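You operate a simulated robot arm through the tools that you are given. There is no shell and no other tool.

The job below is to be done with a simulated robot arm. You get a single attempt, and the scene is never put back.

TASK
Wind 60 m of thread on the blue spool.
Fine: set spool and dial before you start; when it is wound, stand it back in its cup. Set down upright: what you pick out.

Only the result counts: the job must be done as asked and must still hold three seconds after the hand-in. Knocking over, shifting, dropping, spilling or breaking anything else fails it.

THE ROBOT
A 7-joint arm with a fingered hand, fixed in place. Base frame: the origin is on the floor under the middle of its stand, x ahead of it, y to its left, z up; the work surface is at about z = 840. Units: mm, degrees, N and s.
It reaches about 1023 mm from its shoulder. Its first joint turns from -166.0 to 166.0 degrees. Payload 4 kg.
The TCP is the grasp point between the finger pads, 30 mm short of the fingertips. In the tool frame z runs along the fingers and y along their closing line. The gripper opens to 104 mm; its body begins 35 mm behind the TCP. The gripper is a hand of 4 fingers: y runs from the thumb to the fingers, the wrist lies at [-15, -113, -190] in the tool frame, and closing takes about 1.5 s.
Orientation is told as [roll, pitch, yaw] about the base's x, y, z axes, in that order, counted from this pose: with the fingers straight down and the wrist toward the robot, the tool's x, y and z point along [0, 1, 0], [1, 0, 0] and [0, 0, -1] of the base frame.

THE INTERFACE
- The arm moves only by the tool nudge_tool. Its argument "moves" is a list of rows, each a list of 2 entries, a list of its own where there are three numbers: the shift along the tool's x, y, z in cm, then the turn, a rotation vector about the tool's x, y, z in degrees. In form: [[[x, y, z], [ax, ay, az]], ...]. A call has 1 to 20 rows; each row shifts and turns the commanded pose from where the row before left it, along the tool's axes as they then stand. "jaw" is the gripper command, from -1 (fully open) to 1 (shut), values between in proportion, set as the call begins (left out, the last holds). Each row takes 0.2 s and may step no farther than 50 mm and 8.6 degrees from the row before; otherwise, or with a gripper value out of range, the whole call is refused. A pose out of reach is approached as far as the arm can. The call stops where the force on the tool passes 40 N (or 10 N more than at its start, if that is more) or the arm is blocked; 0.2 s more then pass. Each finger travels about 153 mm/s and halts on what it meets, pressing with about 23 N; the grip force reading is that of the motor and also rises with nothing between the fingers. The clock runs only during rows and for 0.2 s after the last one: add rows that do not move to give the fingers time. It gives the time, the measured TCP pose, the force on the tool (base axes), the opening and the grip force at its end, in the units of the frame above (readings bear some noise), with the torque about the TCP (base axes, N m) and any sound that the robot's microphone picked up.
- Cameras (640 x 400 px; columns grow to the right, rows downward): "scene" is fixed at [220.3, -650.6, 1605]; the picture's right is [0.75, -0.66, 0.00], its down [-0.60, -0.69, -0.41] and it looks along [0.27, 0.31, -0.91] (base axes); focal length 374 px, centre (320, 200). "wrist" rides on the gripper at [61, -92, -130] in the tool frame; the picture's right is [-0.81, 0.28, -0.52], its down [-0.53, -0.71, 0.46] and it looks along [-0.24, 0.64, 0.72] (tool axes); focal length 275 px, centre (320, 200). There is no depth. A picture from a camera that has moved, and an enlarged one, comes with that camera's place and axes in the base frame and with its lens.
- get_image(camera): a new picture of that camera. The clock stands still meanwhile.
- move_fingers(index, middle, ring, thumb_bend, thumb_turn): sets how far each is bent, from 0 (flat) to 100 (curled in); at 30 the hand is open as for a grip, at 70 the pads meet at the TCP. One left out holds its place. A second passes; each finger stops where it meets its share of the squeeze, and holds until it gets a number again. A gripper value or a shape takes the hand back. It gives what a move gives, with no picture; readings hold the bend of each and the force on the fingers (four entries, about 0 where the hand has none), thumb and palm. thumb_turn goes from beside the hand (0) to across from the fingers (100), as for a grip.
- set_grasp(shape): the hand has 4 fingers and takes this shape, open, in about a second: jaw (thumb against the fingers, like two jaws); tri (thumb and two fingers); tip (a fingertip pinch); poke (one finger out to press); point (the index stretched); flat (the hand flat); cup (the hand cupped); fist (a fist). The gripper value then closes the fingers along that shape, each until it touches; the sizes above hold for jaw. It gives what a move gives, with no picture.
- zoom(camera, box): a new picture of the part [left, top, right, bottom] of that camera's present view, enlarged. The clock stands still meanwhile.
- sign_off(): hands the job in; it is judged then, once.

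Places have to be worked out from the pictures, the camera data and where the tool is seen. Open the gripper and draw the arm clear of the work before you hand the job in, unless the task says otherwise.

The tools are called after "Emit:" as name(argument=value, ...) on one line, values as JSON. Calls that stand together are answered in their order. nudge_tool: Moves the arm, as the interface text tells. Its arguments: {"type":"object","properties":{"moves":{"type":"array"},"jaw":{"type":"number"}},"required":["moves"]} The other tools are called the same way: set_grasp (shape) gives the hand a shape; move_fingers (index, middle, ring, thumb_bend, thumb_turn) moves the fingers one by one; get_image (camera) takes a picture; zoom (camera, box) takes an enlarged picture of a part of a camera's view; sign_off () hands the job in.

At the start:

```text
t: 0.0
ee_pos: [372.9, -417.1, 1150.1]
orientation: [-0.1, -0.1, -0.1]
ft_force: [0.0, 0.7, -0.1]
wrist_torque: [0.05, 0.01, -0.01]
grip_width: 103.5
gripper_force: 0.1
shape: jaw
bend: [30.0, 30.0, 30.0, 30.0, 98.0]
finger forces: [0.0, 0.0, 0.0, 0.0, 0.0, 0.0]
```

scene: 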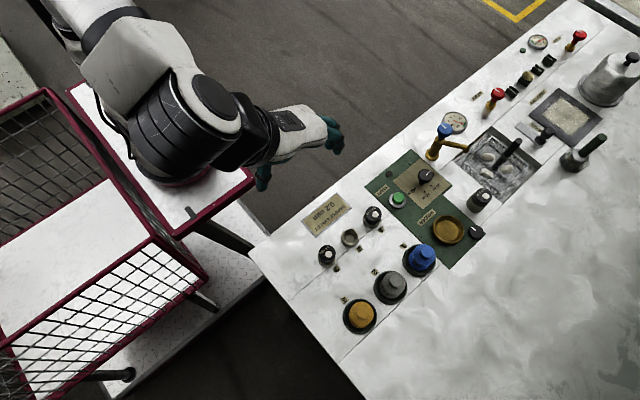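
wrist: 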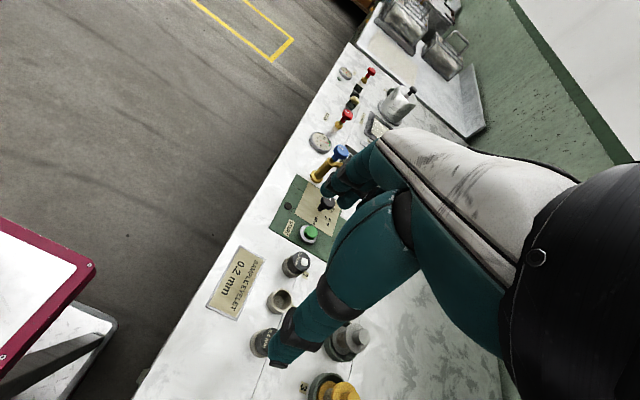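

The first pictures show a console with a green panel, cups with blue, grey and yellow spools, and dials. I'll zoom in to read the labels before moving.

Emit:
zoom(camera="scene", box=[290, 140, 500, 271])

Emit:
zoom(camera="scene", box=[300, 220, 460, 320])

Emit:
zoom(camera="scene", box=[360, 150, 470, 219])

Emit:
zoom(camera="scene", box=[430, 20, 640, 151])

```text
3.05 times, centred on (395, 206) of scene
camera zoom: at [220.3, -650.6, 1605.0], right [0.75, -0.66, 0.0], down [-0.6, -0.69, -0.41], along [0.27, 0.31, -0.91], focal length 1139 px, centre (91, 183)
```

zoom: 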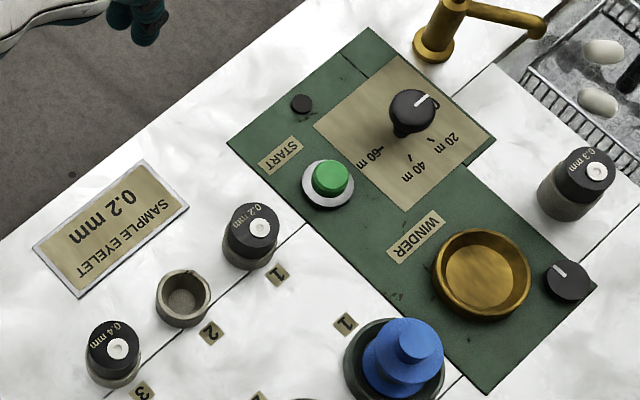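

```text
4.00 times, centred on (380, 270) of scene
camera zoom: at [220.3, -650.6, 1605.0], right [0.75, -0.66, 0.0], down [-0.6, -0.69, -0.41], along [0.27, 0.31, -0.91], focal length 1495 px, centre (80, -80)
```

zoom: 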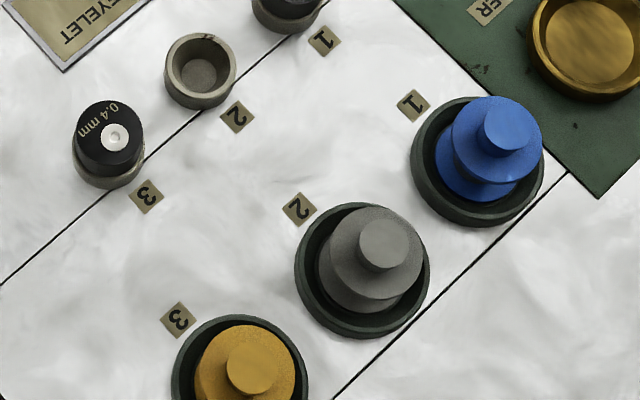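

```text
5.80 times, centred on (415, 184) of scene
camera zoom: at [220.3, -650.6, 1605.0], right [0.75, -0.66, 0.0], down [-0.6, -0.69, -0.41], along [0.27, 0.31, -0.91], focal length 2167 px, centre (-231, 290)
```

zoom: 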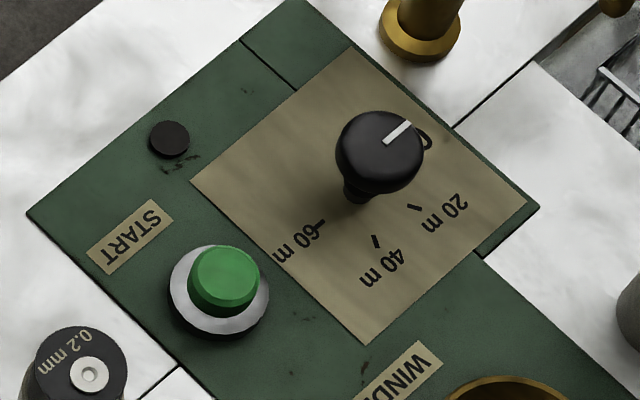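

```text
3.05 times, centred on (535, 86) of scene
camera zoom: at [220.3, -650.6, 1605.0], right [0.75, -0.66, 0.0], down [-0.6, -0.69, -0.41], along [0.27, 0.31, -0.91], focal length 1139 px, centre (-335, 549)
```

zoom: 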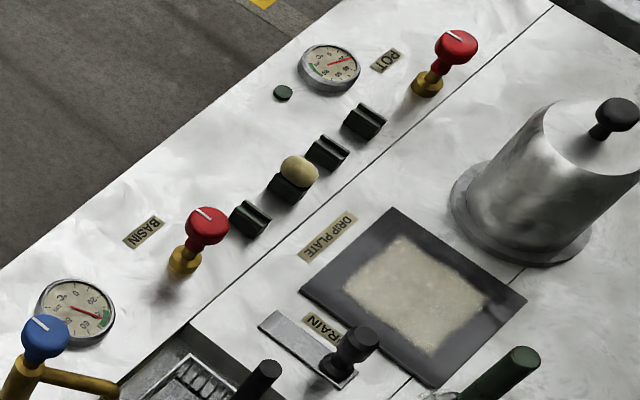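

The dial has marks 20, 40 and 60 m and currently points to a separate "0" position. I'll zoom closer on the winder, the side knob and the dial to understand the machine.

Emit:
zoom(camera="scene", box=[410, 200, 500, 256])

Emit:
zoom(camera="scene", box=[400, 160, 450, 192])

Emit:
zoom(camera="scene", box=[330, 230, 450, 340])

Emit:
zoom(camera="wrist", box=[230, 140, 390, 240])

Emit:
zoom(camera="wrist", box=[190, 220, 390, 400])

```text
7.11 times, centred on (455, 228) of scene
camera zoom: at [220.3, -650.6, 1605.0], right [0.75, -0.66, 0.0], down [-0.6, -0.69, -0.41], along [0.27, 0.31, -0.91], focal length 2658 px, centre (-640, 1)
```

zoom: 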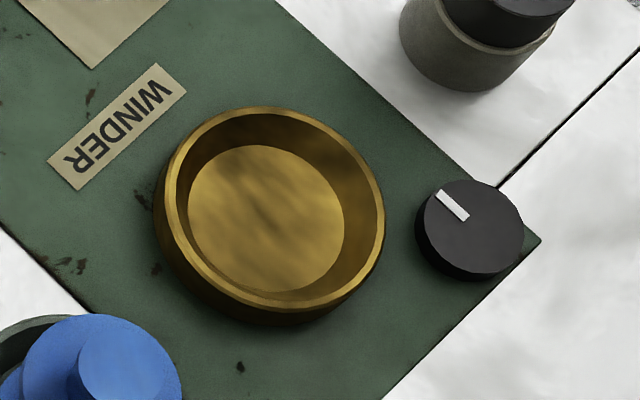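

```text
12.50 times, centred on (425, 176) of scene
camera zoom: at [220.3, -650.6, 1605.0], right [0.75, -0.66, 0.0], down [-0.6, -0.69, -0.41], along [0.27, 0.31, -0.91], focal length 4672 px, centre (-992, 500)
```

zoom: 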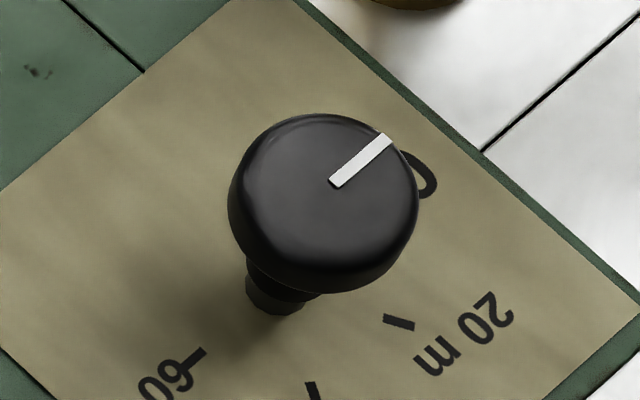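

```text
3.64 times, centred on (390, 285) of scene
camera zoom: at [220.3, -650.6, 1605.0], right [0.75, -0.66, 0.0], down [-0.6, -0.69, -0.41], along [0.27, 0.31, -0.91], focal length 1359 px, centre (66, -109)
```

zoom: 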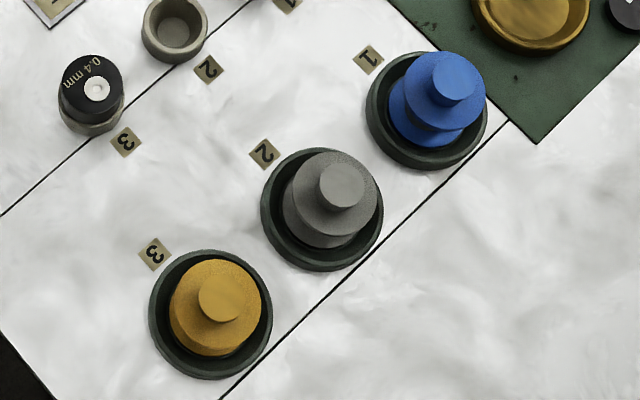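

```text
4.00 times, centred on (310, 190) of wrist
camera zoom: at [282.7, -355.6, 1281.9], right [0.28, -0.81, 0.52], down [-0.71, -0.53, -0.46], along [0.64, -0.24, -0.72], focal length 1101 px, centre (360, 240)
```

zoom: 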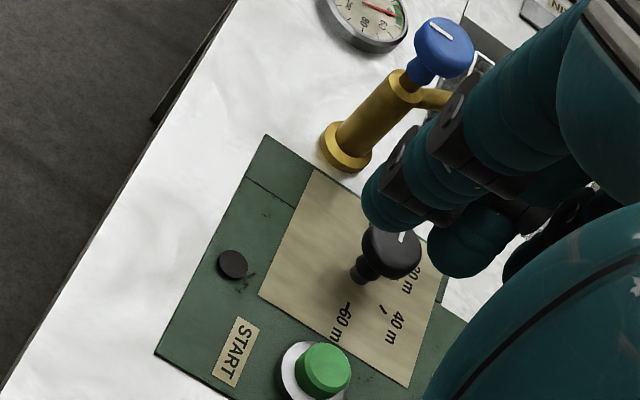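

```text
2.22 times, centred on (290, 310) of wrist
camera zoom: at [282.7, -355.6, 1281.9], right [0.28, -0.81, 0.52], down [-0.71, -0.53, -0.46], along [0.64, -0.24, -0.72], focal length 612 px, centre (387, -44)
```

zoom: 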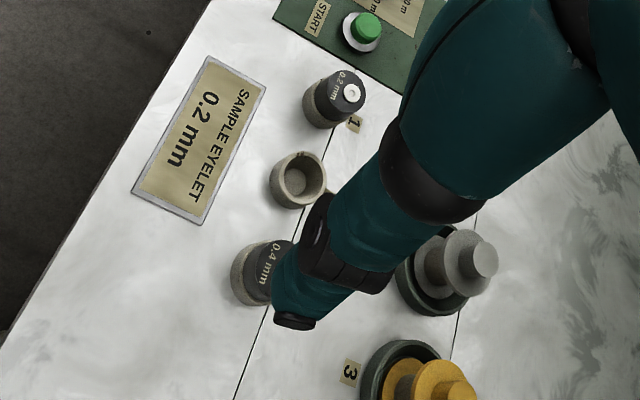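

Triangulating, I put the dial at about (648, -516, top 880) with 0 toward +x and 60 m toward -x (180° clockwise from above). The winder dish is near (604, -629), the blue spool near (510, -633), and START near (571, -511). I'll move part-way above the panel to get a better wrist view.

Emit:
nudge_tool(moves=[[[-1.65, 3.12, 2.0], [0, 0, 0]], [[-1.65, 3.12, 2.0], [0, 0, 0]], [[-1.65, 3.12, 2.0], [0, 0, 0]], [[-1.65, 3.12, 2.0], [0, 0, 0]], [[-1.65, 3.12, 2.0], [0, 0, 0]], [[-1.65, 3.12, 2.0], [0, 0, 0]], [[0, 0, 0], [0, 0, 0]]])

Emit:
get_image(camera="wrist")

Emit:
get_image(camera="scene")

```text
t: 1.6
ee_pos: [562.6, -512.5, 1033.6]
orientation: [0.0, 0.0, 0.0]
ft_force: [-0.8, -0.8, 0.1]
wrist_torque: [-0.03, 0.01, 0.0]
grip_width: 103.9
gripper_force: 0.1
shape: jaw
bend: [30.0, 30.0, 30.0, 30.0, 98.0]
finger forces: [0.0, 0.0, 0.1, 0.0, 0.0, 0.1]
```

```text
taken
camera wrist: at [471.7, -452.1, 1164.9], right [0.28, -0.81, 0.52], down [-0.71, -0.53, -0.46], along [0.64, -0.24, -0.72], focal length 275 px, centre (320, 200)
```

wrist: 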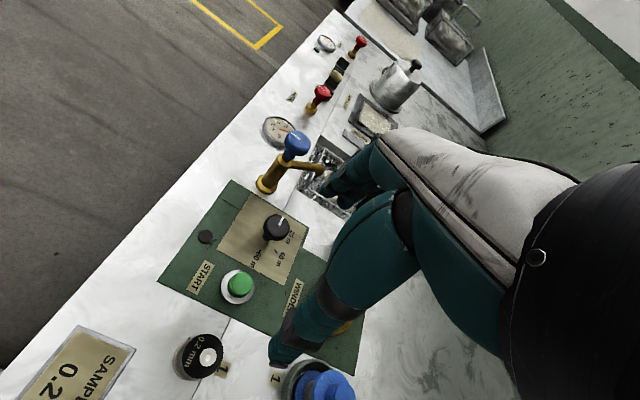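

```text
taken
```

scene: 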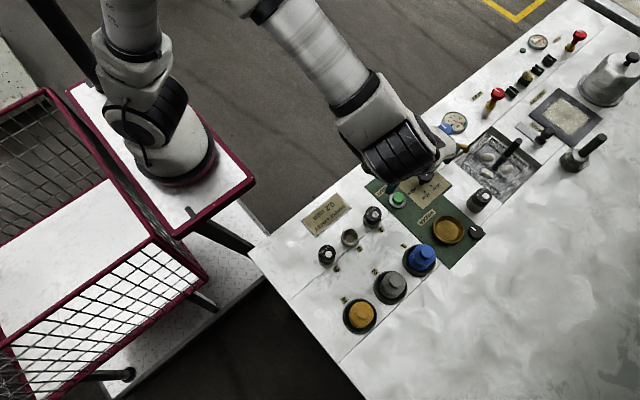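

The wrist view now shows the dial, START and the labels. I'll zoom in to triangulate the dial and the button.

Emit:
zoom(camera="wrist", box=[180, 170, 340, 270])

Emit:
zoom(camera="wrist", box=[160, 230, 360, 400])

Emit:
zoom(camera="scene", box=[340, 100, 500, 200])

```text
4.00 times, centred on (260, 220) of wrist
camera zoom: at [471.7, -452.1, 1164.9], right [0.28, -0.81, 0.52], down [-0.71, -0.53, -0.46], along [0.64, -0.24, -0.72], focal length 1101 px, centre (560, 120)
```

zoom: 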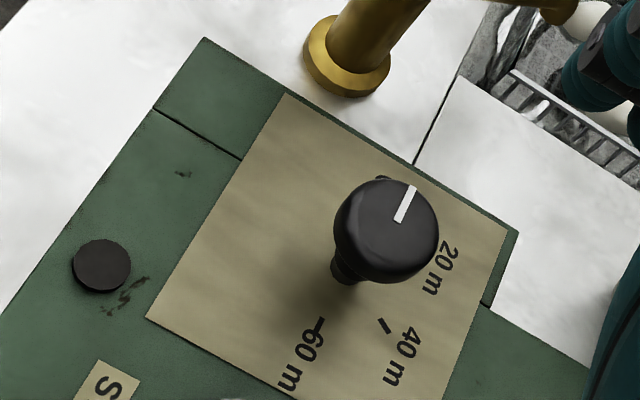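

```text
2.35 times, centred on (260, 315) of wrist
camera zoom: at [471.7, -452.1, 1164.9], right [0.28, -0.81, 0.52], down [-0.71, -0.53, -0.46], along [0.64, -0.24, -0.72], focal length 648 px, centre (461, -71)
```

zoom: 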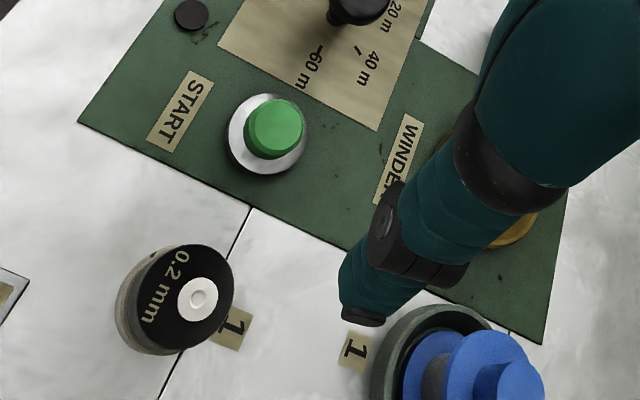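

```text
4.00 times, centred on (420, 150) of scene
camera zoom: at [220.3, -650.6, 1605.0], right [0.75, -0.66, 0.0], down [-0.6, -0.69, -0.41], along [0.27, 0.31, -0.91], focal length 1495 px, centre (-80, 400)
```

zoom: 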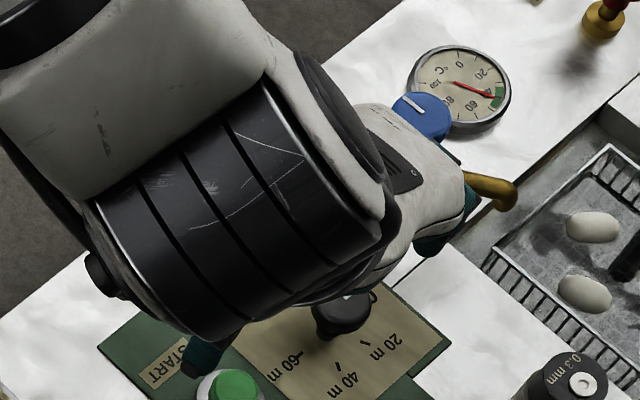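

The two views place the dial within a few mm: about (648–652, -508 to -516). I'll set a partial opening, move over the dial at a safe height and turn the hand, then check again.

Emit:
nudge_tool(moves=[[[0, 4.3, 2.0], [0, 0, 0]], [[0, 4.3, 2.0], [0, 0, 0]], [[0, 0, 0], [0, 0, 8.5]], [[0, 0, 0], [0, 0, 8.5]], [[0, 0, 0], [0, 0, 8.5]], [[0, 0, 0], [0, 0, 8.5]], [[0, 0, 0], [0, 0, 8.5]], [[0, 0, 0], [0, 0, 8.5]], [[0, 0, 0], [0, 0, 8.5]], [[0, 0, 0], [0, 0, 8.5]], [[0, 0, 0], [0, 0, 8.5]], [[0, 0, 0], [0, 0, 8.5]], [[0, 0, 0], [0, 0, 0]], [[0, 0, 0], [0, 0, 0]]], jaw=-0.35)

Emit:
get_image(camera="scene")

Emit:
get_image(camera="wrist")

```text
t: 4.6
ee_pos: [647.4, -515.6, 990.3]
orientation: [0.0, 0.1, -85.0]
ft_force: [0.1, -0.5, 0.1]
wrist_torque: [0.01, -0.02, 0.0]
grip_width: 70.6
gripper_force: 0.0
shape: jaw
bend: [28.0, 38.0, 35.0, 60.0, 99.0]
finger forces: [0.0, 0.1, 0.0, 0.1, 0.0, 0.0]
```

```text
taken
```

scene: 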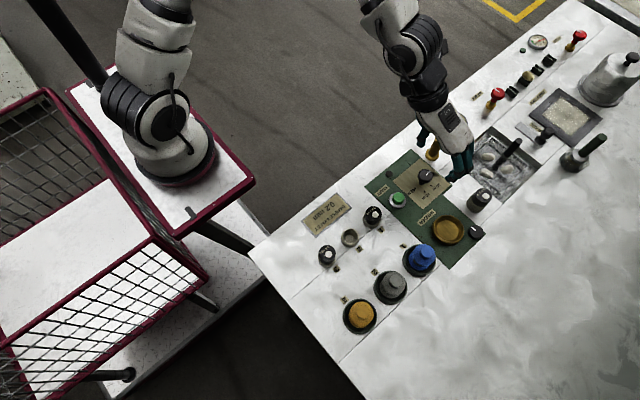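

```text
taken
camera wrist: at [701.3, -418.6, 1122.4], right [-0.78, -0.34, 0.52], down [-0.59, 0.66, -0.46], along [-0.19, -0.66, -0.72], focal length 275 px, centre (320, 200)
```

wrist: 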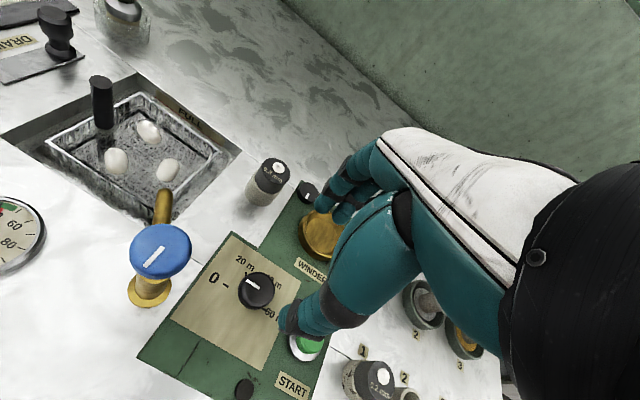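

The arm settles accurately. I'll zoom both views on the dial to refine its centre and compare with the hand position.

Emit:
zoom(camera="wrist", box=[190, 230, 350, 330])

Emit:
zoom(camera="scene", box=[390, 110, 490, 210])

```text
4.00 times, centred on (270, 280) of wrist
camera zoom: at [701.3, -418.6, 1122.4], right [-0.78, -0.34, 0.52], down [-0.59, 0.66, -0.46], along [-0.19, -0.66, -0.72], focal length 1101 px, centre (520, -120)
```

zoom: 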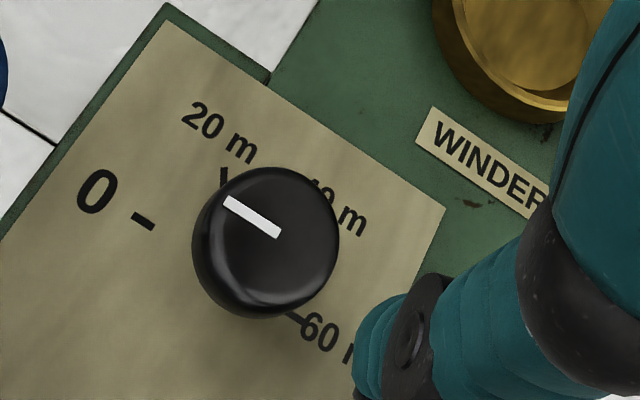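

```text
4.00 times, centred on (440, 160) of scene
camera zoom: at [220.3, -650.6, 1605.0], right [0.75, -0.66, 0.0], down [-0.6, -0.69, -0.41], along [0.27, 0.31, -0.91], focal length 1495 px, centre (-160, 360)
```

zoom: 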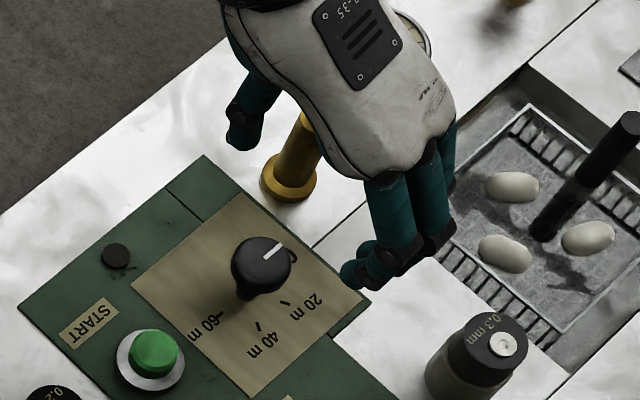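

The two wrist views agree on a dial centre of about (652.5, -509.5, top ≈ 878), and the scene camera reads a few mm off. I'll open fully, shift over that centre and descend part-way to check the alignment.

Emit:
nudge_tool(moves=[[[0.5, -0.55, 2.5], [0, 0, 0]], [[0, 0, 2.5], [0, 0, 0]], [[0, 0, 2.0], [0, 0, 0]], [[0, 0, 0], [0, 0, 0]], [[0, 0, 0], [0, 0, 0]]], jaw=-1)

Emit:
zoom(camera="scene", box=[380, 120, 480, 220])

Emit:
get_image(camera="wrist")

```text
t: 5.8
ee_pos: [650.2, -510.0, 921.0]
orientation: [0.0, 0.0, -85.0]
ft_force: [-0.7, 0.7, 0.5]
wrist_torque: [0.04, -0.05, 0.01]
grip_width: 103.9
gripper_force: 0.1
shape: jaw
bend: [30.0, 30.0, 30.0, 30.0, 98.0]
finger forces: [0.0, 0.0, 0.0, 0.0, 0.0, 0.0]
```

```text
4.00 times, centred on (430, 170) of scene
camera zoom: at [220.3, -650.6, 1605.0], right [0.75, -0.66, 0.0], down [-0.6, -0.69, -0.41], along [0.27, 0.31, -0.91], focal length 1495 px, centre (-120, 320)
```

zoom: 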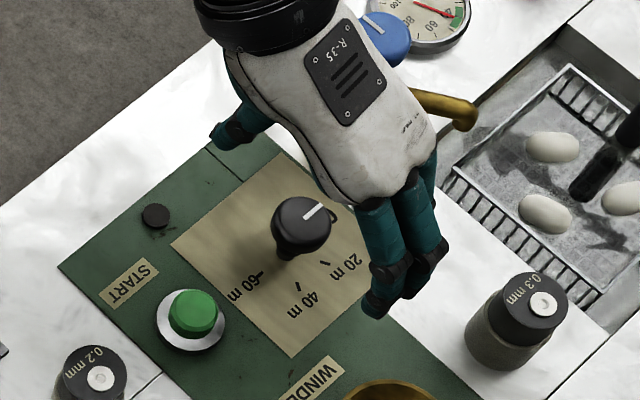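

```text
taken
camera wrist: at [704.9, -412.8, 1052.2], right [-0.78, -0.35, 0.52], down [-0.59, 0.66, -0.46], along [-0.19, -0.66, -0.72], focal length 275 px, centre (320, 200)
```

wrist: 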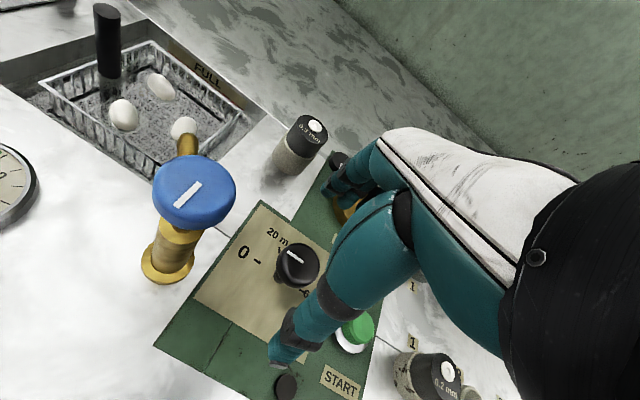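

The hand straddles the knob; I'll zoom the wrist view to measure the knob relative to the TCP more precisely.

Emit:
zoom(camera="wrist", box=[240, 200, 400, 300])

Emit:
zoom(camera="scene", box=[410, 150, 474, 214])

```text
4.00 times, centred on (320, 250) of wrist
camera zoom: at [704.9, -412.8, 1052.2], right [-0.78, -0.35, 0.52], down [-0.59, 0.66, -0.46], along [-0.19, -0.66, -0.72], focal length 1101 px, centre (320, 0)
```

zoom: 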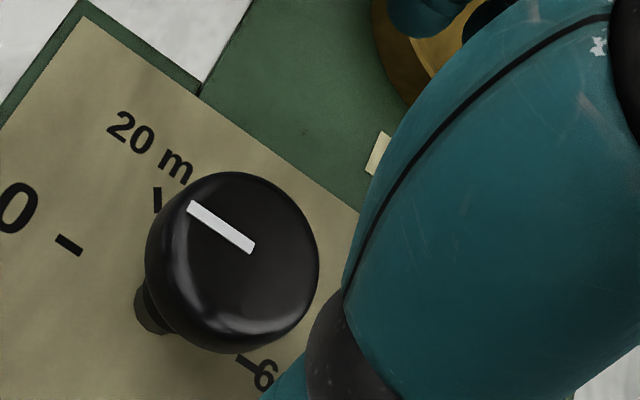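

```text
6.25 times, centred on (442, 182) of scene
camera zoom: at [220.3, -650.6, 1605.0], right [0.75, -0.66, 0.0], down [-0.6, -0.69, -0.41], along [0.27, 0.31, -0.91], focal length 2336 px, centre (-442, 312)
```

zoom: 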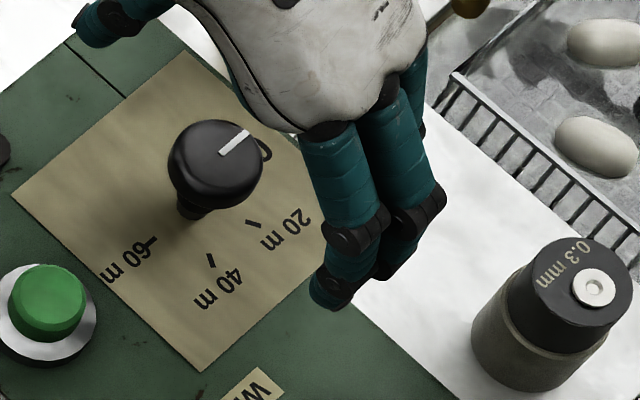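

Combining both views relative to the TCP, the knob axis is about (649, -512.5). I'll correct by ~3 mm, turn the hand back to yaw -40 so that a clockwise stroke is available, and lower around the knob.

Emit:
nudge_tool(moves=[[[-0.14, 0.24, 0], [0, 0, 0]], [[0, 0, 0], [0, 0, -8]], [[0, 0, 0], [0, 0, -8]], [[0, 0, 0], [0, 0, -8]], [[0, 0, 0], [0, 0, -8]], [[0, 0, 0], [0, 0, -8]], [[0, 0, 0], [0, 0, -8]], [[0, 0, 0], [0, 0, 0]], [[0, 0, 1.3], [0, 0, 0]], [[0, 0, 1.3], [0, 0, 0]], [[0, 0, 1.1], [0, 0, 0]], [[0, 0, 0], [0, 0, 0]]], jaw=-1)

Emit:
zoom(camera="scene", box=[380, 120, 480, 220])

Emit:
get_image(camera="wrist")

```text
t: 8.4
ee_pos: [648.4, -511.8, 883.5]
orientation: [0.0, 0.0, -36.9]
ft_force: [-0.1, 0.5, -0.4]
wrist_torque: [0.03, -0.03, 0.01]
grip_width: 103.7
gripper_force: 0.0
shape: jaw
bend: [30.0, 30.0, 30.0, 30.0, 98.0]
finger forces: [0.0, 0.1, 0.0, 0.0, 0.0, 0.0]
```

```text
4.00 times, centred on (430, 170) of scene
camera zoom: at [220.3, -650.6, 1605.0], right [0.75, -0.66, 0.0], down [-0.6, -0.69, -0.41], along [0.27, 0.31, -0.91], focal length 1495 px, centre (-120, 320)
```

zoom: 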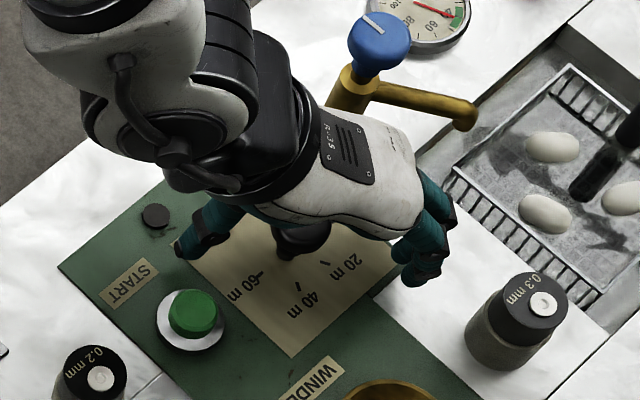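

```text
taken
camera wrist: at [613.9, -407.9, 1014.4], right [-0.27, -0.81, 0.52], down [-0.89, 0.0, -0.46], along [0.37, -0.58, -0.72], focal length 275 px, centre (320, 200)
```

wrist: 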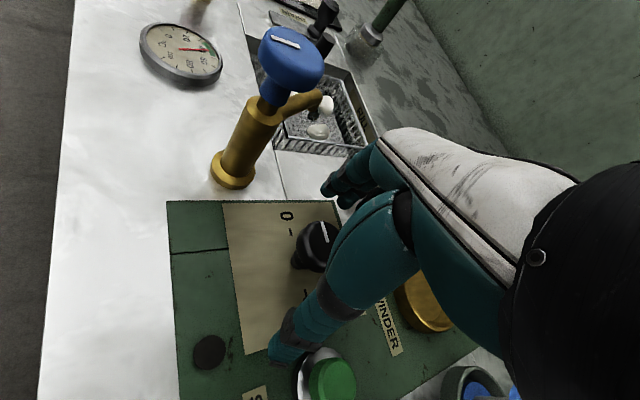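

The knob sits between thumb and fingers with no contact forces. I'll close the hand on it.

Emit:
nudge_tool(moves=[[[0, 0, 0], [0, 0, 0]], [[0, 0, 0], [0, 0, 0]], [[0, 0, 0], [0, 0, 0]], [[0, 0, 0], [0, 0, 0]], [[0, 0, 0], [0, 0, 0]], [[0, 0, 0], [0, 0, 0]], [[0, 0, 0], [0, 0, 0]], [[0, 0, 0], [0, 0, 0]]], jaw=1)

Emit:
zoom(camera="scene", box=[380, 120, 480, 220])

Emit:
get_image(camera="wrist")

```text
t: 10.2
ee_pos: [648.0, -511.8, 883.2]
orientation: [0.0, 0.1, -37.1]
ft_force: [-8.5, 2.8, -19.2]
wrist_torque: [-0.05, -0.04, -0.01]
grip_width: 13.4
gripper_force: 22.9
shape: jaw
bend: [73.0, 70.0, 70.0, 75.0, 100.0]
finger forces: [11.9, 5.4, 0.0, 0.1, 24.8, 0.0]
```

```text
4.00 times, centred on (430, 170) of scene
camera zoom: at [220.3, -650.6, 1605.0], right [0.75, -0.66, 0.0], down [-0.6, -0.69, -0.41], along [0.27, 0.31, -0.91], focal length 1495 px, centre (-120, 320)
```

zoom: 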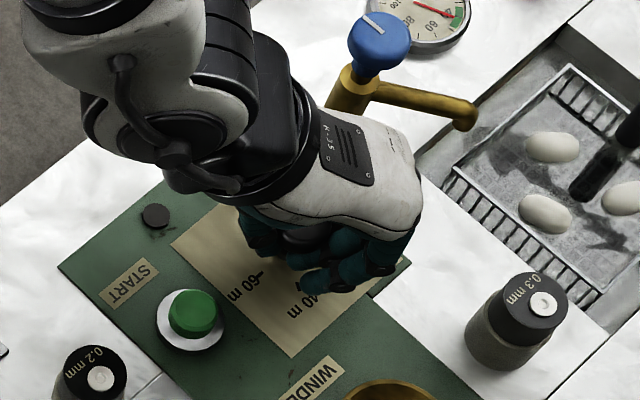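

```text
taken
camera wrist: at [613.7, -408.1, 1014.0], right [-0.27, -0.81, 0.52], down [-0.89, 0.0, -0.45], along [0.37, -0.58, -0.73], focal length 275 px, centre (320, 200)
```

wrist: 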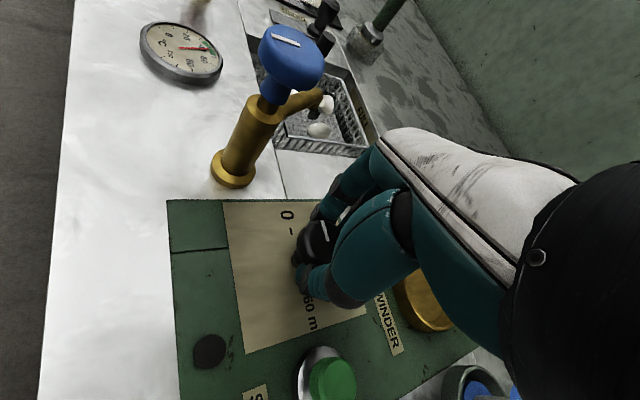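

The fingers closed to 13 mm — they slipped under the knob head onto the stem and pull down about 19 N. I'll open, raise 12 mm and grip the head itself.

Emit:
nudge_tool(moves=[[[0, 0, 0], [0, 0, 0]], [[0, 0, 0], [0, 0, 0]], [[0, 0, 0], [0, 0, 0]], [[0, 0, -0.6], [0, 0, 0]], [[0, 0, -0.6], [0, 0, 0]], [[0, 0, 0], [0, 0, 0]]], jaw=-0.6)

Emit:
nudge_tool(moves=[[[0, 0, 0], [0, 0, 0]], [[0, 0, 0], [0, 0, 0]], [[0, 0, 0], [0, 0, 0]], [[0, 0, 0], [0, 0, 0]], [[0, 0, 0], [0, 0, 0]], [[0, 0, 0], [0, 0, 0]], [[0, 0, 0], [0, 0, 0]]], jaw=1)

Emit:
get_image(camera="wrist")

```text
t: 11.6
ee_pos: [649.9, -513.4, 896.4]
orientation: [0.1, 0.0, -36.9]
ft_force: [0.5, 0.6, -0.7]
wrist_torque: [-0.01, 0.0, -0.01]
grip_width: 83.2
gripper_force: 0.0
shape: jaw
bend: [27.0, 34.0, 32.0, 50.0, 99.0]
finger forces: [0.0, 0.0, 0.0, 0.1, 0.0, 0.0]
```

```text
t: 13.2
ee_pos: [649.4, -512.8, 896.4]
orientation: [0.0, -0.1, -37.0]
ft_force: [-3.9, 0.9, 0.8]
wrist_torque: [0.06, 0.05, -0.02]
grip_width: 23.1
gripper_force: 22.3
shape: jaw
bend: [73.0, 63.0, 66.0, 74.0, 100.0]
finger forces: [12.0, 5.3, 0.0, 0.0, 20.6, 0.1]
```

```text
taken
camera wrist: at [614.1, -408.8, 1026.7], right [-0.27, -0.81, 0.52], down [-0.89, 0.0, -0.46], along [0.37, -0.58, -0.72], focal length 275 px, centre (320, 200)
```

wrist: 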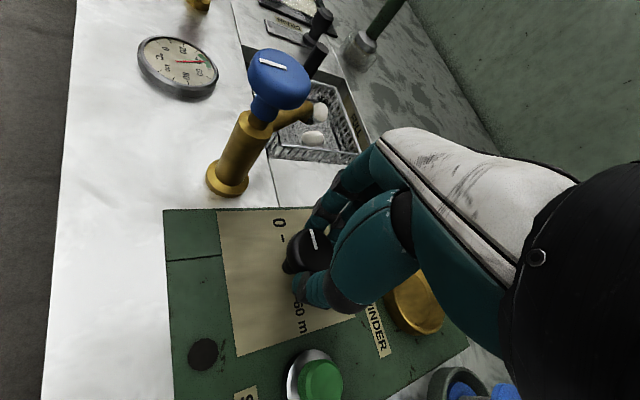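

I'll look closely at how the fingers contact the knob.

Emit:
zoom(camera="wrist", box=[240, 180, 400, 320])

Emit:
zoom(camera="scene", box=[400, 140, 470, 210])

```text
2.86 times, centred on (320, 250) of wrist
camera zoom: at [614.1, -408.8, 1026.7], right [-0.27, -0.81, 0.52], down [-0.89, 0.0, -0.46], along [0.37, -0.58, -0.72], focal length 786 px, centre (320, 57)
```

zoom: 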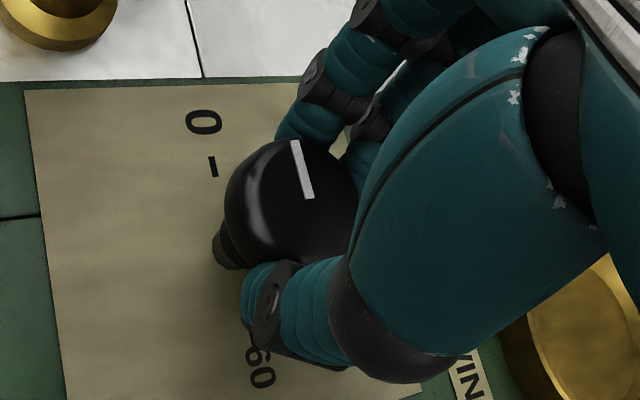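

```text
5.71 times, centred on (435, 175) of scene
camera zoom: at [220.3, -650.6, 1605.0], right [0.75, -0.66, 0.0], down [-0.6, -0.69, -0.41], along [0.27, 0.31, -0.91], focal length 2136 px, centre (-337, 343)
```

zoom: 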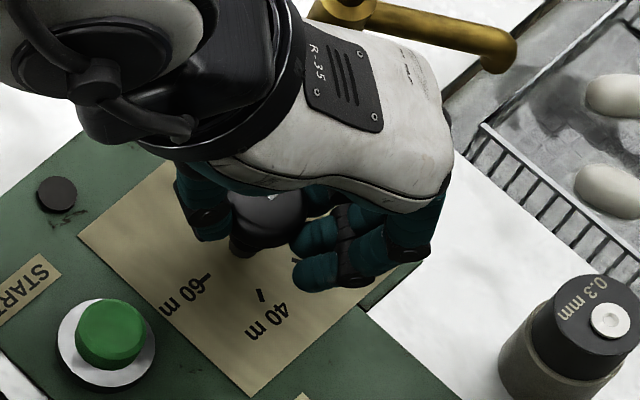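

The head is held between index/middle and thumb. I'll try a first clockwise stroke of 16° and check the pointer and forces.

Emit:
nudge_tool(moves=[[[0, 0, 0], [0, 0, 4]], [[0, 0, 0], [0, 0, 4]], [[0, 0, 0], [0, 0, 4]], [[0, 0, 0], [0, 0, 4]], [[0, 0, 0], [0, 0, 0]]])

Emit:
zoom(camera="wrist", box=[240, 180, 400, 320])

```text
t: 14.4
ee_pos: [649.5, -511.8, 895.7]
orientation: [0.0, 0.1, -53.0]
ft_force: [-4.7, 0.3, -0.2]
wrist_torque: [-0.02, 0.08, 0.03]
grip_width: 22.8
gripper_force: 23.2
shape: jaw
bend: [73.0, 62.0, 66.0, 74.0, 100.0]
finger forces: [11.8, 7.8, 0.0, 0.0, 21.7, 0.0]
```

```text
2.86 times, centred on (320, 250) of wrist
camera zoom: at [644.8, -401.6, 1026.8], right [-0.48, -0.71, 0.52], down [-0.85, 0.25, -0.45], along [0.19, -0.66, -0.73], focal length 786 px, centre (320, 57)
```

zoom: 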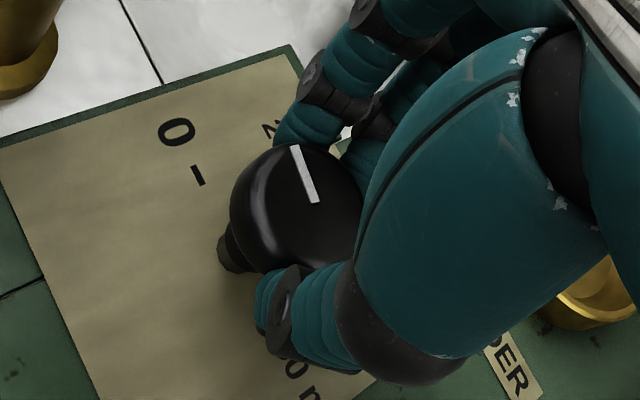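

The pointer turned with the hand (16° away from 0) with tiny forces, so the grip works. I'll continue the stroke to yaw about -105.

Emit:
nudge_tool(moves=[[[0, 0, 0], [0, 0, 6.5]], [[0, 0, 0], [0, 0, 6.5]], [[0, 0, 0], [0, 0, 6.5]], [[0, 0, 0], [0, 0, 6.5]], [[0, 0, 0], [0, 0, 6.5]], [[0, 0, 0], [0, 0, 6.5]], [[0, 0, 0], [0, 0, 6.5]], [[0, 0, 0], [0, 0, 6.5]], [[0, 0, 0], [0, 0, 0]]])

Emit:
get_image(camera="wrist")

Emit:
zoom(camera="scene", box=[390, 120, 490, 220])

```text
t: 16.4
ee_pos: [649.6, -512.0, 896.3]
orientation: [-0.1, 0.0, -105.1]
ft_force: [-6.0, 6.3, 2.3]
wrist_torque: [0.1, 0.17, 0.01]
grip_width: 22.2
gripper_force: 22.9
shape: jaw
bend: [73.0, 62.0, 66.0, 74.0, 100.0]
finger forces: [11.1, 8.9, 0.1, 0.0, 23.5, 0.0]
```

```text
taken
camera wrist: at [733.8, -439.0, 1026.9], right [-0.85, -0.06, 0.52], down [-0.33, 0.83, -0.46], along [-0.4, -0.56, -0.72], focal length 275 px, centre (320, 200)
```

wrist: 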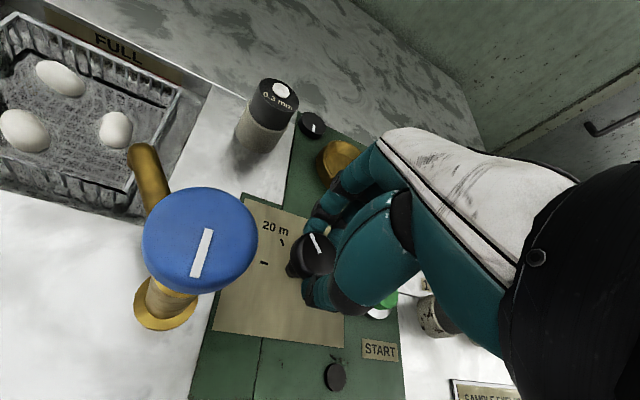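

```text
4.00 times, centred on (440, 170) of scene
camera zoom: at [220.3, -650.6, 1605.0], right [0.75, -0.66, 0.0], down [-0.6, -0.69, -0.41], along [0.27, 0.31, -0.91], focal length 1495 px, centre (-160, 320)
```

zoom: 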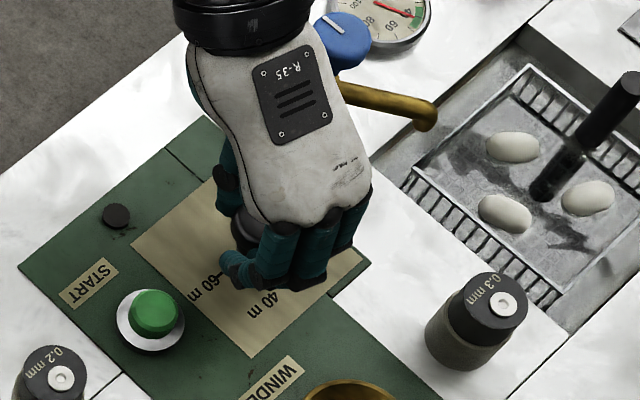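

The dial has turned 68° cleanly. I'll open, rotate the hand back to yaw -37 in place, regrip, and do the second stroke.

Emit:
nudge_tool(moves=[[[0, 0, 0], [0, 0, 0]], [[0, 0, 0], [0, 0, 0]], [[0, 0, 0], [0, 0, 0]], [[0, 0, -1.0], [0, 0, 0]], [[0, 0, 0], [0, 0, -8]], [[0, 0, 0], [0, 0, -8]], [[0, 0, 0], [0, 0, -8]], [[0, 0, 0], [0, 0, -8]], [[0, 0, 0], [0, 0, -8]], [[0, 0, 0], [0, 0, -8]], [[0, 0, 0], [0, 0, -8]], [[0, 0, 0], [0, 0, -8]], [[0, 0, 0], [0, 0, -6]], [[0, 0, 0], [0, 0, 0]], [[0, 0, 1.0], [0, 0, 0]], [[0, 0, 0], [0, 0, 0]]], jaw=-0.6)

Emit:
zoom(camera="wrist", box=[240, 180, 400, 320])

```text
t: 19.8
ee_pos: [649.9, -512.1, 895.1]
orientation: [0.0, 0.0, -34.8]
ft_force: [0.5, -0.6, -0.6]
wrist_torque: [0.01, 0.0, 0.01]
grip_width: 83.3
gripper_force: 0.0
shape: jaw
bend: [27.0, 34.0, 32.0, 50.0, 99.0]
finger forces: [0.0, 0.1, 0.0, 0.0, 0.1, 0.1]
```

```text
2.86 times, centred on (320, 250) of wrist
camera zoom: at [611.0, -409.0, 1026.6], right [-0.24, -0.82, 0.52], down [-0.89, -0.03, -0.46], along [0.39, -0.57, -0.72], focal length 786 px, centre (320, 57)
```

zoom: 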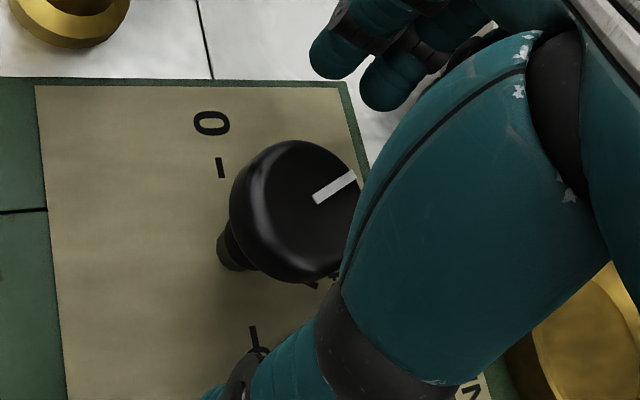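

The pointer stayed where I left it (a bit past 20 m). Regrip and do the second stroke of 70°.

Emit:
nudge_tool(moves=[[[0, 0, 0], [0, 0, 0]], [[0, 0, 0], [0, 0, 0]], [[0, 0, 0], [0, 0, 0]], [[0, 0, 0], [0, 0, 0]], [[0, 0, 0], [0, 0, 0]], [[0, 0, 0], [0, 0, 0]], [[0, 0, 0], [0, 0, 0]], [[0, 0, 0], [0, 0, 7]], [[0, 0, 0], [0, 0, 7]], [[0, 0, 0], [0, 0, 7]], [[0, 0, 0], [0, 0, 7]], [[0, 0, 0], [0, 0, 7]], [[0, 0, 0], [0, 0, 7]], [[0, 0, 0], [0, 0, 7]], [[0, 0, 0], [0, 0, 7]], [[0, 0, 0], [0, 0, 7]], [[0, 0, 0], [0, 0, 7]], [[0, 0, 0], [0, 0, 0]]], jaw=1)

Emit:
get_image(camera="wrist")

```text
t: 23.6
ee_pos: [649.8, -511.8, 895.9]
orientation: [0.0, 0.0, -105.0]
ft_force: [-3.3, 7.4, -2.5]
wrist_torque: [0.16, 0.07, 0.05]
grip_width: 22.4
gripper_force: 22.6
shape: jaw
bend: [73.0, 61.0, 65.0, 73.0, 100.0]
finger forces: [10.4, 7.6, 0.0, 0.1, 23.3, 0.0]
```

```text
taken
camera wrist: at [734.5, -439.3, 1027.2], right [-0.85, -0.06, 0.52], down [-0.33, 0.83, -0.46], along [-0.4, -0.56, -0.72], focal length 275 px, centre (320, 200)
```

wrist: 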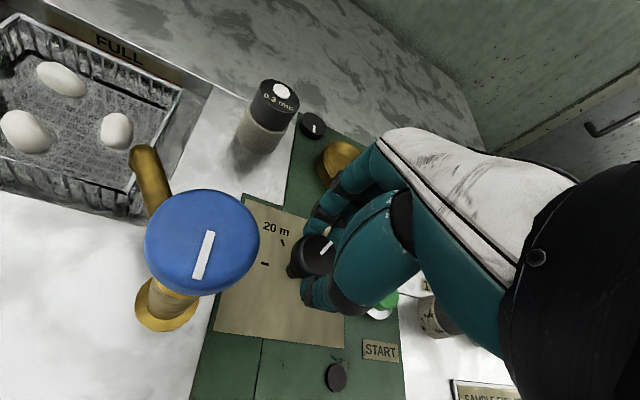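

That should be about 138° total. I'll release and rotate back to measure the pointer angle for the final stroke.

Emit:
nudge_tool(moves=[[[0, 0, 0], [0, 0, 0]], [[0, 0, 0], [0, 0, 0]], [[0, 0, 0], [0, 0, 0]], [[0, 0, -1.0], [0, 0, 0]], [[0, 0, 0], [0, 0, -8]], [[0, 0, 0], [0, 0, -8]], [[0, 0, 0], [0, 0, -8]], [[0, 0, 0], [0, 0, -8]], [[0, 0, 0], [0, 0, -8]], [[0, 0, 0], [0, 0, -8]], [[0, 0, 0], [0, 0, -8]], [[0, 0, 0], [0, 0, -4]], [[0, 0, 0], [0, 0, 0]], [[0, 0, 0], [0, 0, 0]]], jaw=-0.6)

Emit:
zoom(camera="wrist", box=[240, 180, 400, 320])

Emit:
zoom(camera="scene", box=[400, 140, 470, 210])

```text
t: 26.6
ee_pos: [649.7, -511.6, 905.2]
orientation: [0.0, -0.1, -44.9]
ft_force: [0.5, 0.1, -1.0]
wrist_torque: [-0.03, -0.01, -0.02]
grip_width: 83.0
gripper_force: 0.0
shape: jaw
bend: [27.0, 34.0, 32.0, 50.0, 99.0]
finger forces: [0.0, 0.1, 0.1, 0.0, 0.0, 0.0]
```

```text
2.86 times, centred on (320, 250) of wrist
camera zoom: at [629.1, -404.0, 1037.3], right [-0.38, -0.77, 0.52], down [-0.88, 0.13, -0.46], along [0.28, -0.63, -0.72], focal length 786 px, centre (320, 57)
```

zoom: 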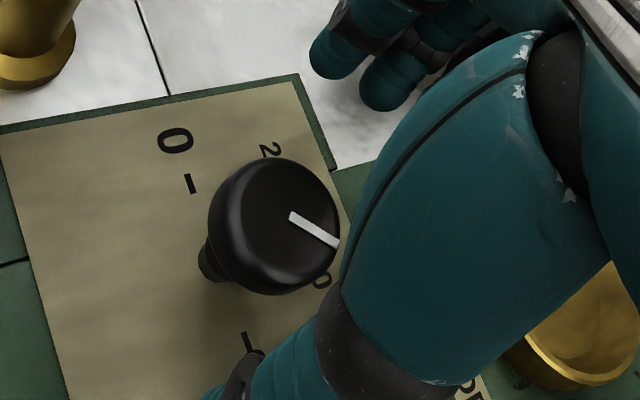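

```text
5.71 times, centred on (435, 175) of scene
camera zoom: at [220.3, -650.6, 1605.0], right [0.75, -0.66, 0.0], down [-0.6, -0.69, -0.41], along [0.27, 0.31, -0.91], focal length 2136 px, centre (-337, 343)
```

zoom: 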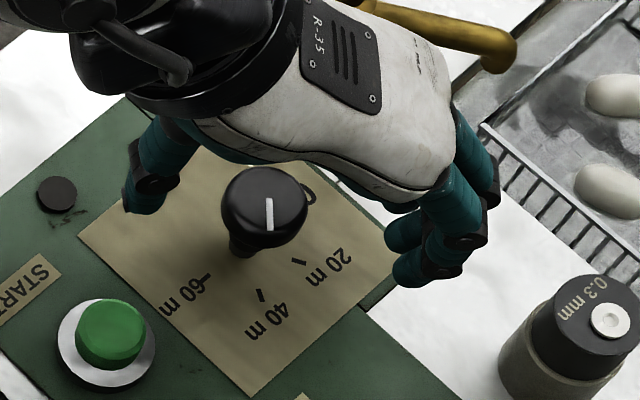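

The pointer is at about -137° (60 m is at -180°). I'll regrip and turn about 42° more, then check.

Emit:
nudge_tool(moves=[[[0, 0, 1.0], [0, 0, 0]], [[0, 0, 0], [0, 0, 0]], [[0, 0, 0], [0, 0, 0]], [[0, 0, 0], [0, 0, 0]], [[0, 0, 0], [0, 0, 0]], [[0, 0, 0], [0, 0, 0]], [[0, 0, 0], [0, 0, 0]], [[0, 0, 0], [0, 0, 0]], [[0, 0, 0], [0, 0, 6]], [[0, 0, 0], [0, 0, 6]], [[0, 0, 0], [0, 0, 6]], [[0, 0, 0], [0, 0, 6]], [[0, 0, 0], [0, 0, 6]], [[0, 0, 0], [0, 0, 6]], [[0, 0, 0], [0, 0, 6]], [[0, 0, 0], [0, 0, 0]]], jaw=1)

Emit:
nudge_tool(moves=[[[0, 0, 0], [0, 0, 0]], [[0, 0, 0], [0, 0, 0]], [[0, 0, 0], [0, 0, 0]], [[0, 0, -1.0], [0, 0, 0]], [[0, 0, -2.0], [0, 0, 0]], [[0, 0, -2.0], [0, 0, 0]], [[0, 0, 0], [0, 0, 0]]], jaw=-0.6)

Emit:
zoom(camera="wrist", box=[190, 180, 350, 320])

Emit:
zoom(camera="scene", box=[400, 150, 450, 200])

```text
t: 30.0
ee_pos: [650.1, -512.5, 895.1]
orientation: [-0.1, 0.0, -87.0]
ft_force: [-5.8, 5.0, 3.5]
wrist_torque: [0.09, 0.17, 0.04]
grip_width: 23.6
gripper_force: 23.4
shape: jaw
bend: [74.0, 62.0, 65.0, 74.0, 100.0]
finger forces: [11.0, 8.1, 0.1, 0.1, 23.8, 0.1]
```

```text
t: 31.6
ee_pos: [651.2, -511.1, 946.1]
orientation: [-0.1, 0.0, -87.1]
ft_force: [0.6, 0.2, 0.1]
wrist_torque: [-0.02, 0.0, -0.04]
grip_width: 82.9
gripper_force: 0.0
shape: jaw
bend: [27.0, 34.0, 32.0, 50.0, 99.0]
finger forces: [0.0, 0.0, 0.0, 0.0, 0.0, 0.0]
```

```text
2.86 times, centred on (270, 250) of wrist
camera zoom: at [708.3, -416.6, 1077.2], right [-0.79, -0.32, 0.52], down [-0.57, 0.68, -0.46], along [-0.21, -0.66, -0.72], focal length 786 px, centre (463, 57)
```

zoom: 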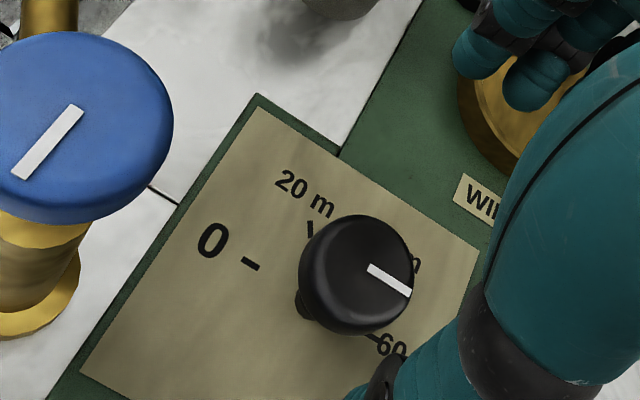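

```text
8.00 times, centred on (425, 175) of scene
camera zoom: at [220.3, -650.6, 1605.0], right [0.75, -0.66, 0.0], down [-0.6, -0.69, -0.41], along [0.27, 0.31, -0.91], focal length 2990 px, centre (-520, 400)
```

zoom: 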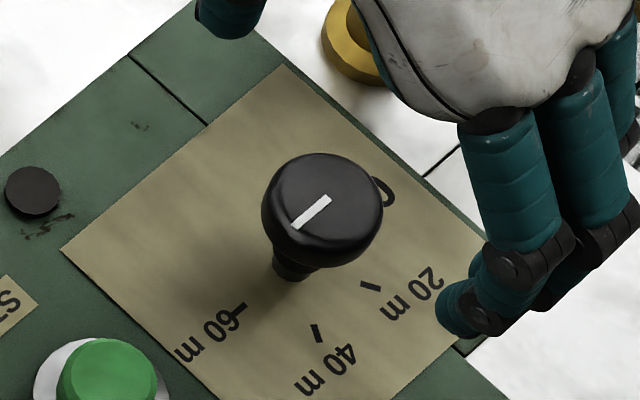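

The pointer now lines up with the 60 m tick (angle ≈ 178–180°). Next I'll raise the hand and move over toward the blue spool to view it with the wrist camera.

Emit:
nudge_tool(moves=[[[0, 0, -4.4], [0, 0, 0]], [[-3.85, 1.6, 0], [0, 0, 0]], [[-3.85, 1.6, 0], [0, 0, 0]], [[-3.85, 1.6, 0], [0, 0, 0]], [[-3.85, 1.6, 0], [0, 0, 0]], [[-3.85, 1.6, 0], [0, 0, 0]], [[0, 0, 0], [0, 0, 0]], [[0, 0, 0], [0, 0, 0]]], jaw=-1)

Emit:
get_image(camera="wrist")

Emit:
get_image(camera="scene")

```text
t: 33.4
ee_pos: [459.6, -603.0, 989.1]
orientation: [0.0, 0.0, -86.9]
ft_force: [0.2, 0.3, 0.4]
wrist_torque: [0.0, 0.02, 0.03]
grip_width: 103.7
gripper_force: 0.0
shape: jaw
bend: [30.0, 30.0, 30.0, 30.0, 98.0]
finger forces: [0.0, 0.0, 0.0, 0.1, 0.0, 0.0]
```

```text
taken
camera wrist: at [516.9, -508.9, 1120.3], right [-0.79, -0.32, 0.52], down [-0.57, 0.68, -0.46], along [-0.21, -0.66, -0.72], focal length 275 px, centre (320, 200)
```

wrist: 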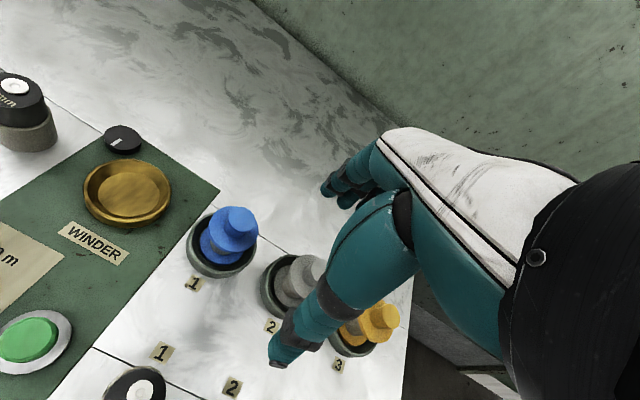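

```text
taken
```

scene: 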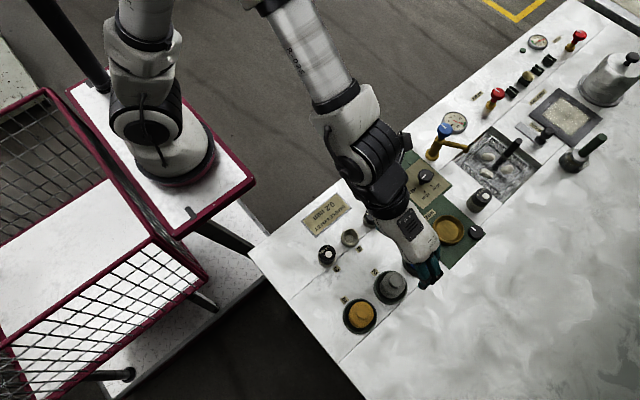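

I have a clear view of the blue spool and winder; zooming for geometry.

Emit:
zoom(camera="wrist", box=[160, 180, 340, 300])

Emit:
zoom(camera="wrist", box=[60, 110, 220, 250])

```text
3.33 times, centred on (250, 240) of wrist
camera zoom: at [516.9, -508.9, 1120.3], right [-0.79, -0.32, 0.52], down [-0.57, 0.68, -0.46], along [-0.21, -0.66, -0.72], focal length 918 px, centre (553, 67)
```

zoom: 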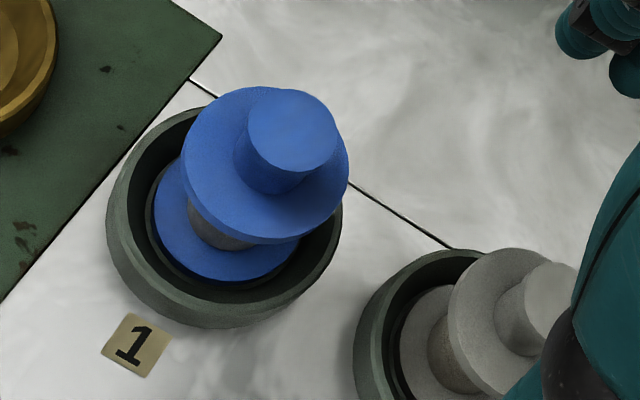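

```text
2.86 times, centred on (140, 180) of wrist
camera zoom: at [516.9, -508.9, 1120.3], right [-0.79, -0.32, 0.52], down [-0.57, 0.68, -0.46], along [-0.21, -0.66, -0.72], focal length 786 px, centre (834, 257)
```

zoom: 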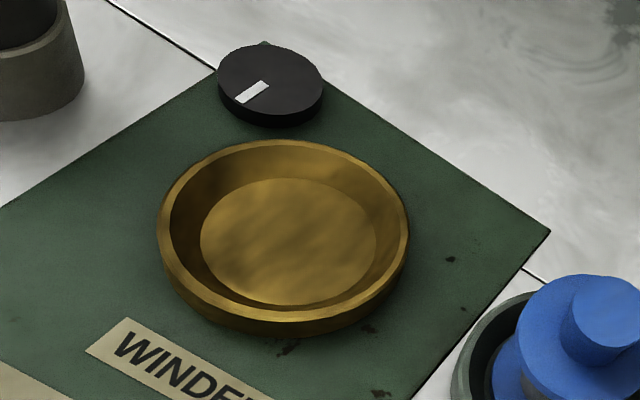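

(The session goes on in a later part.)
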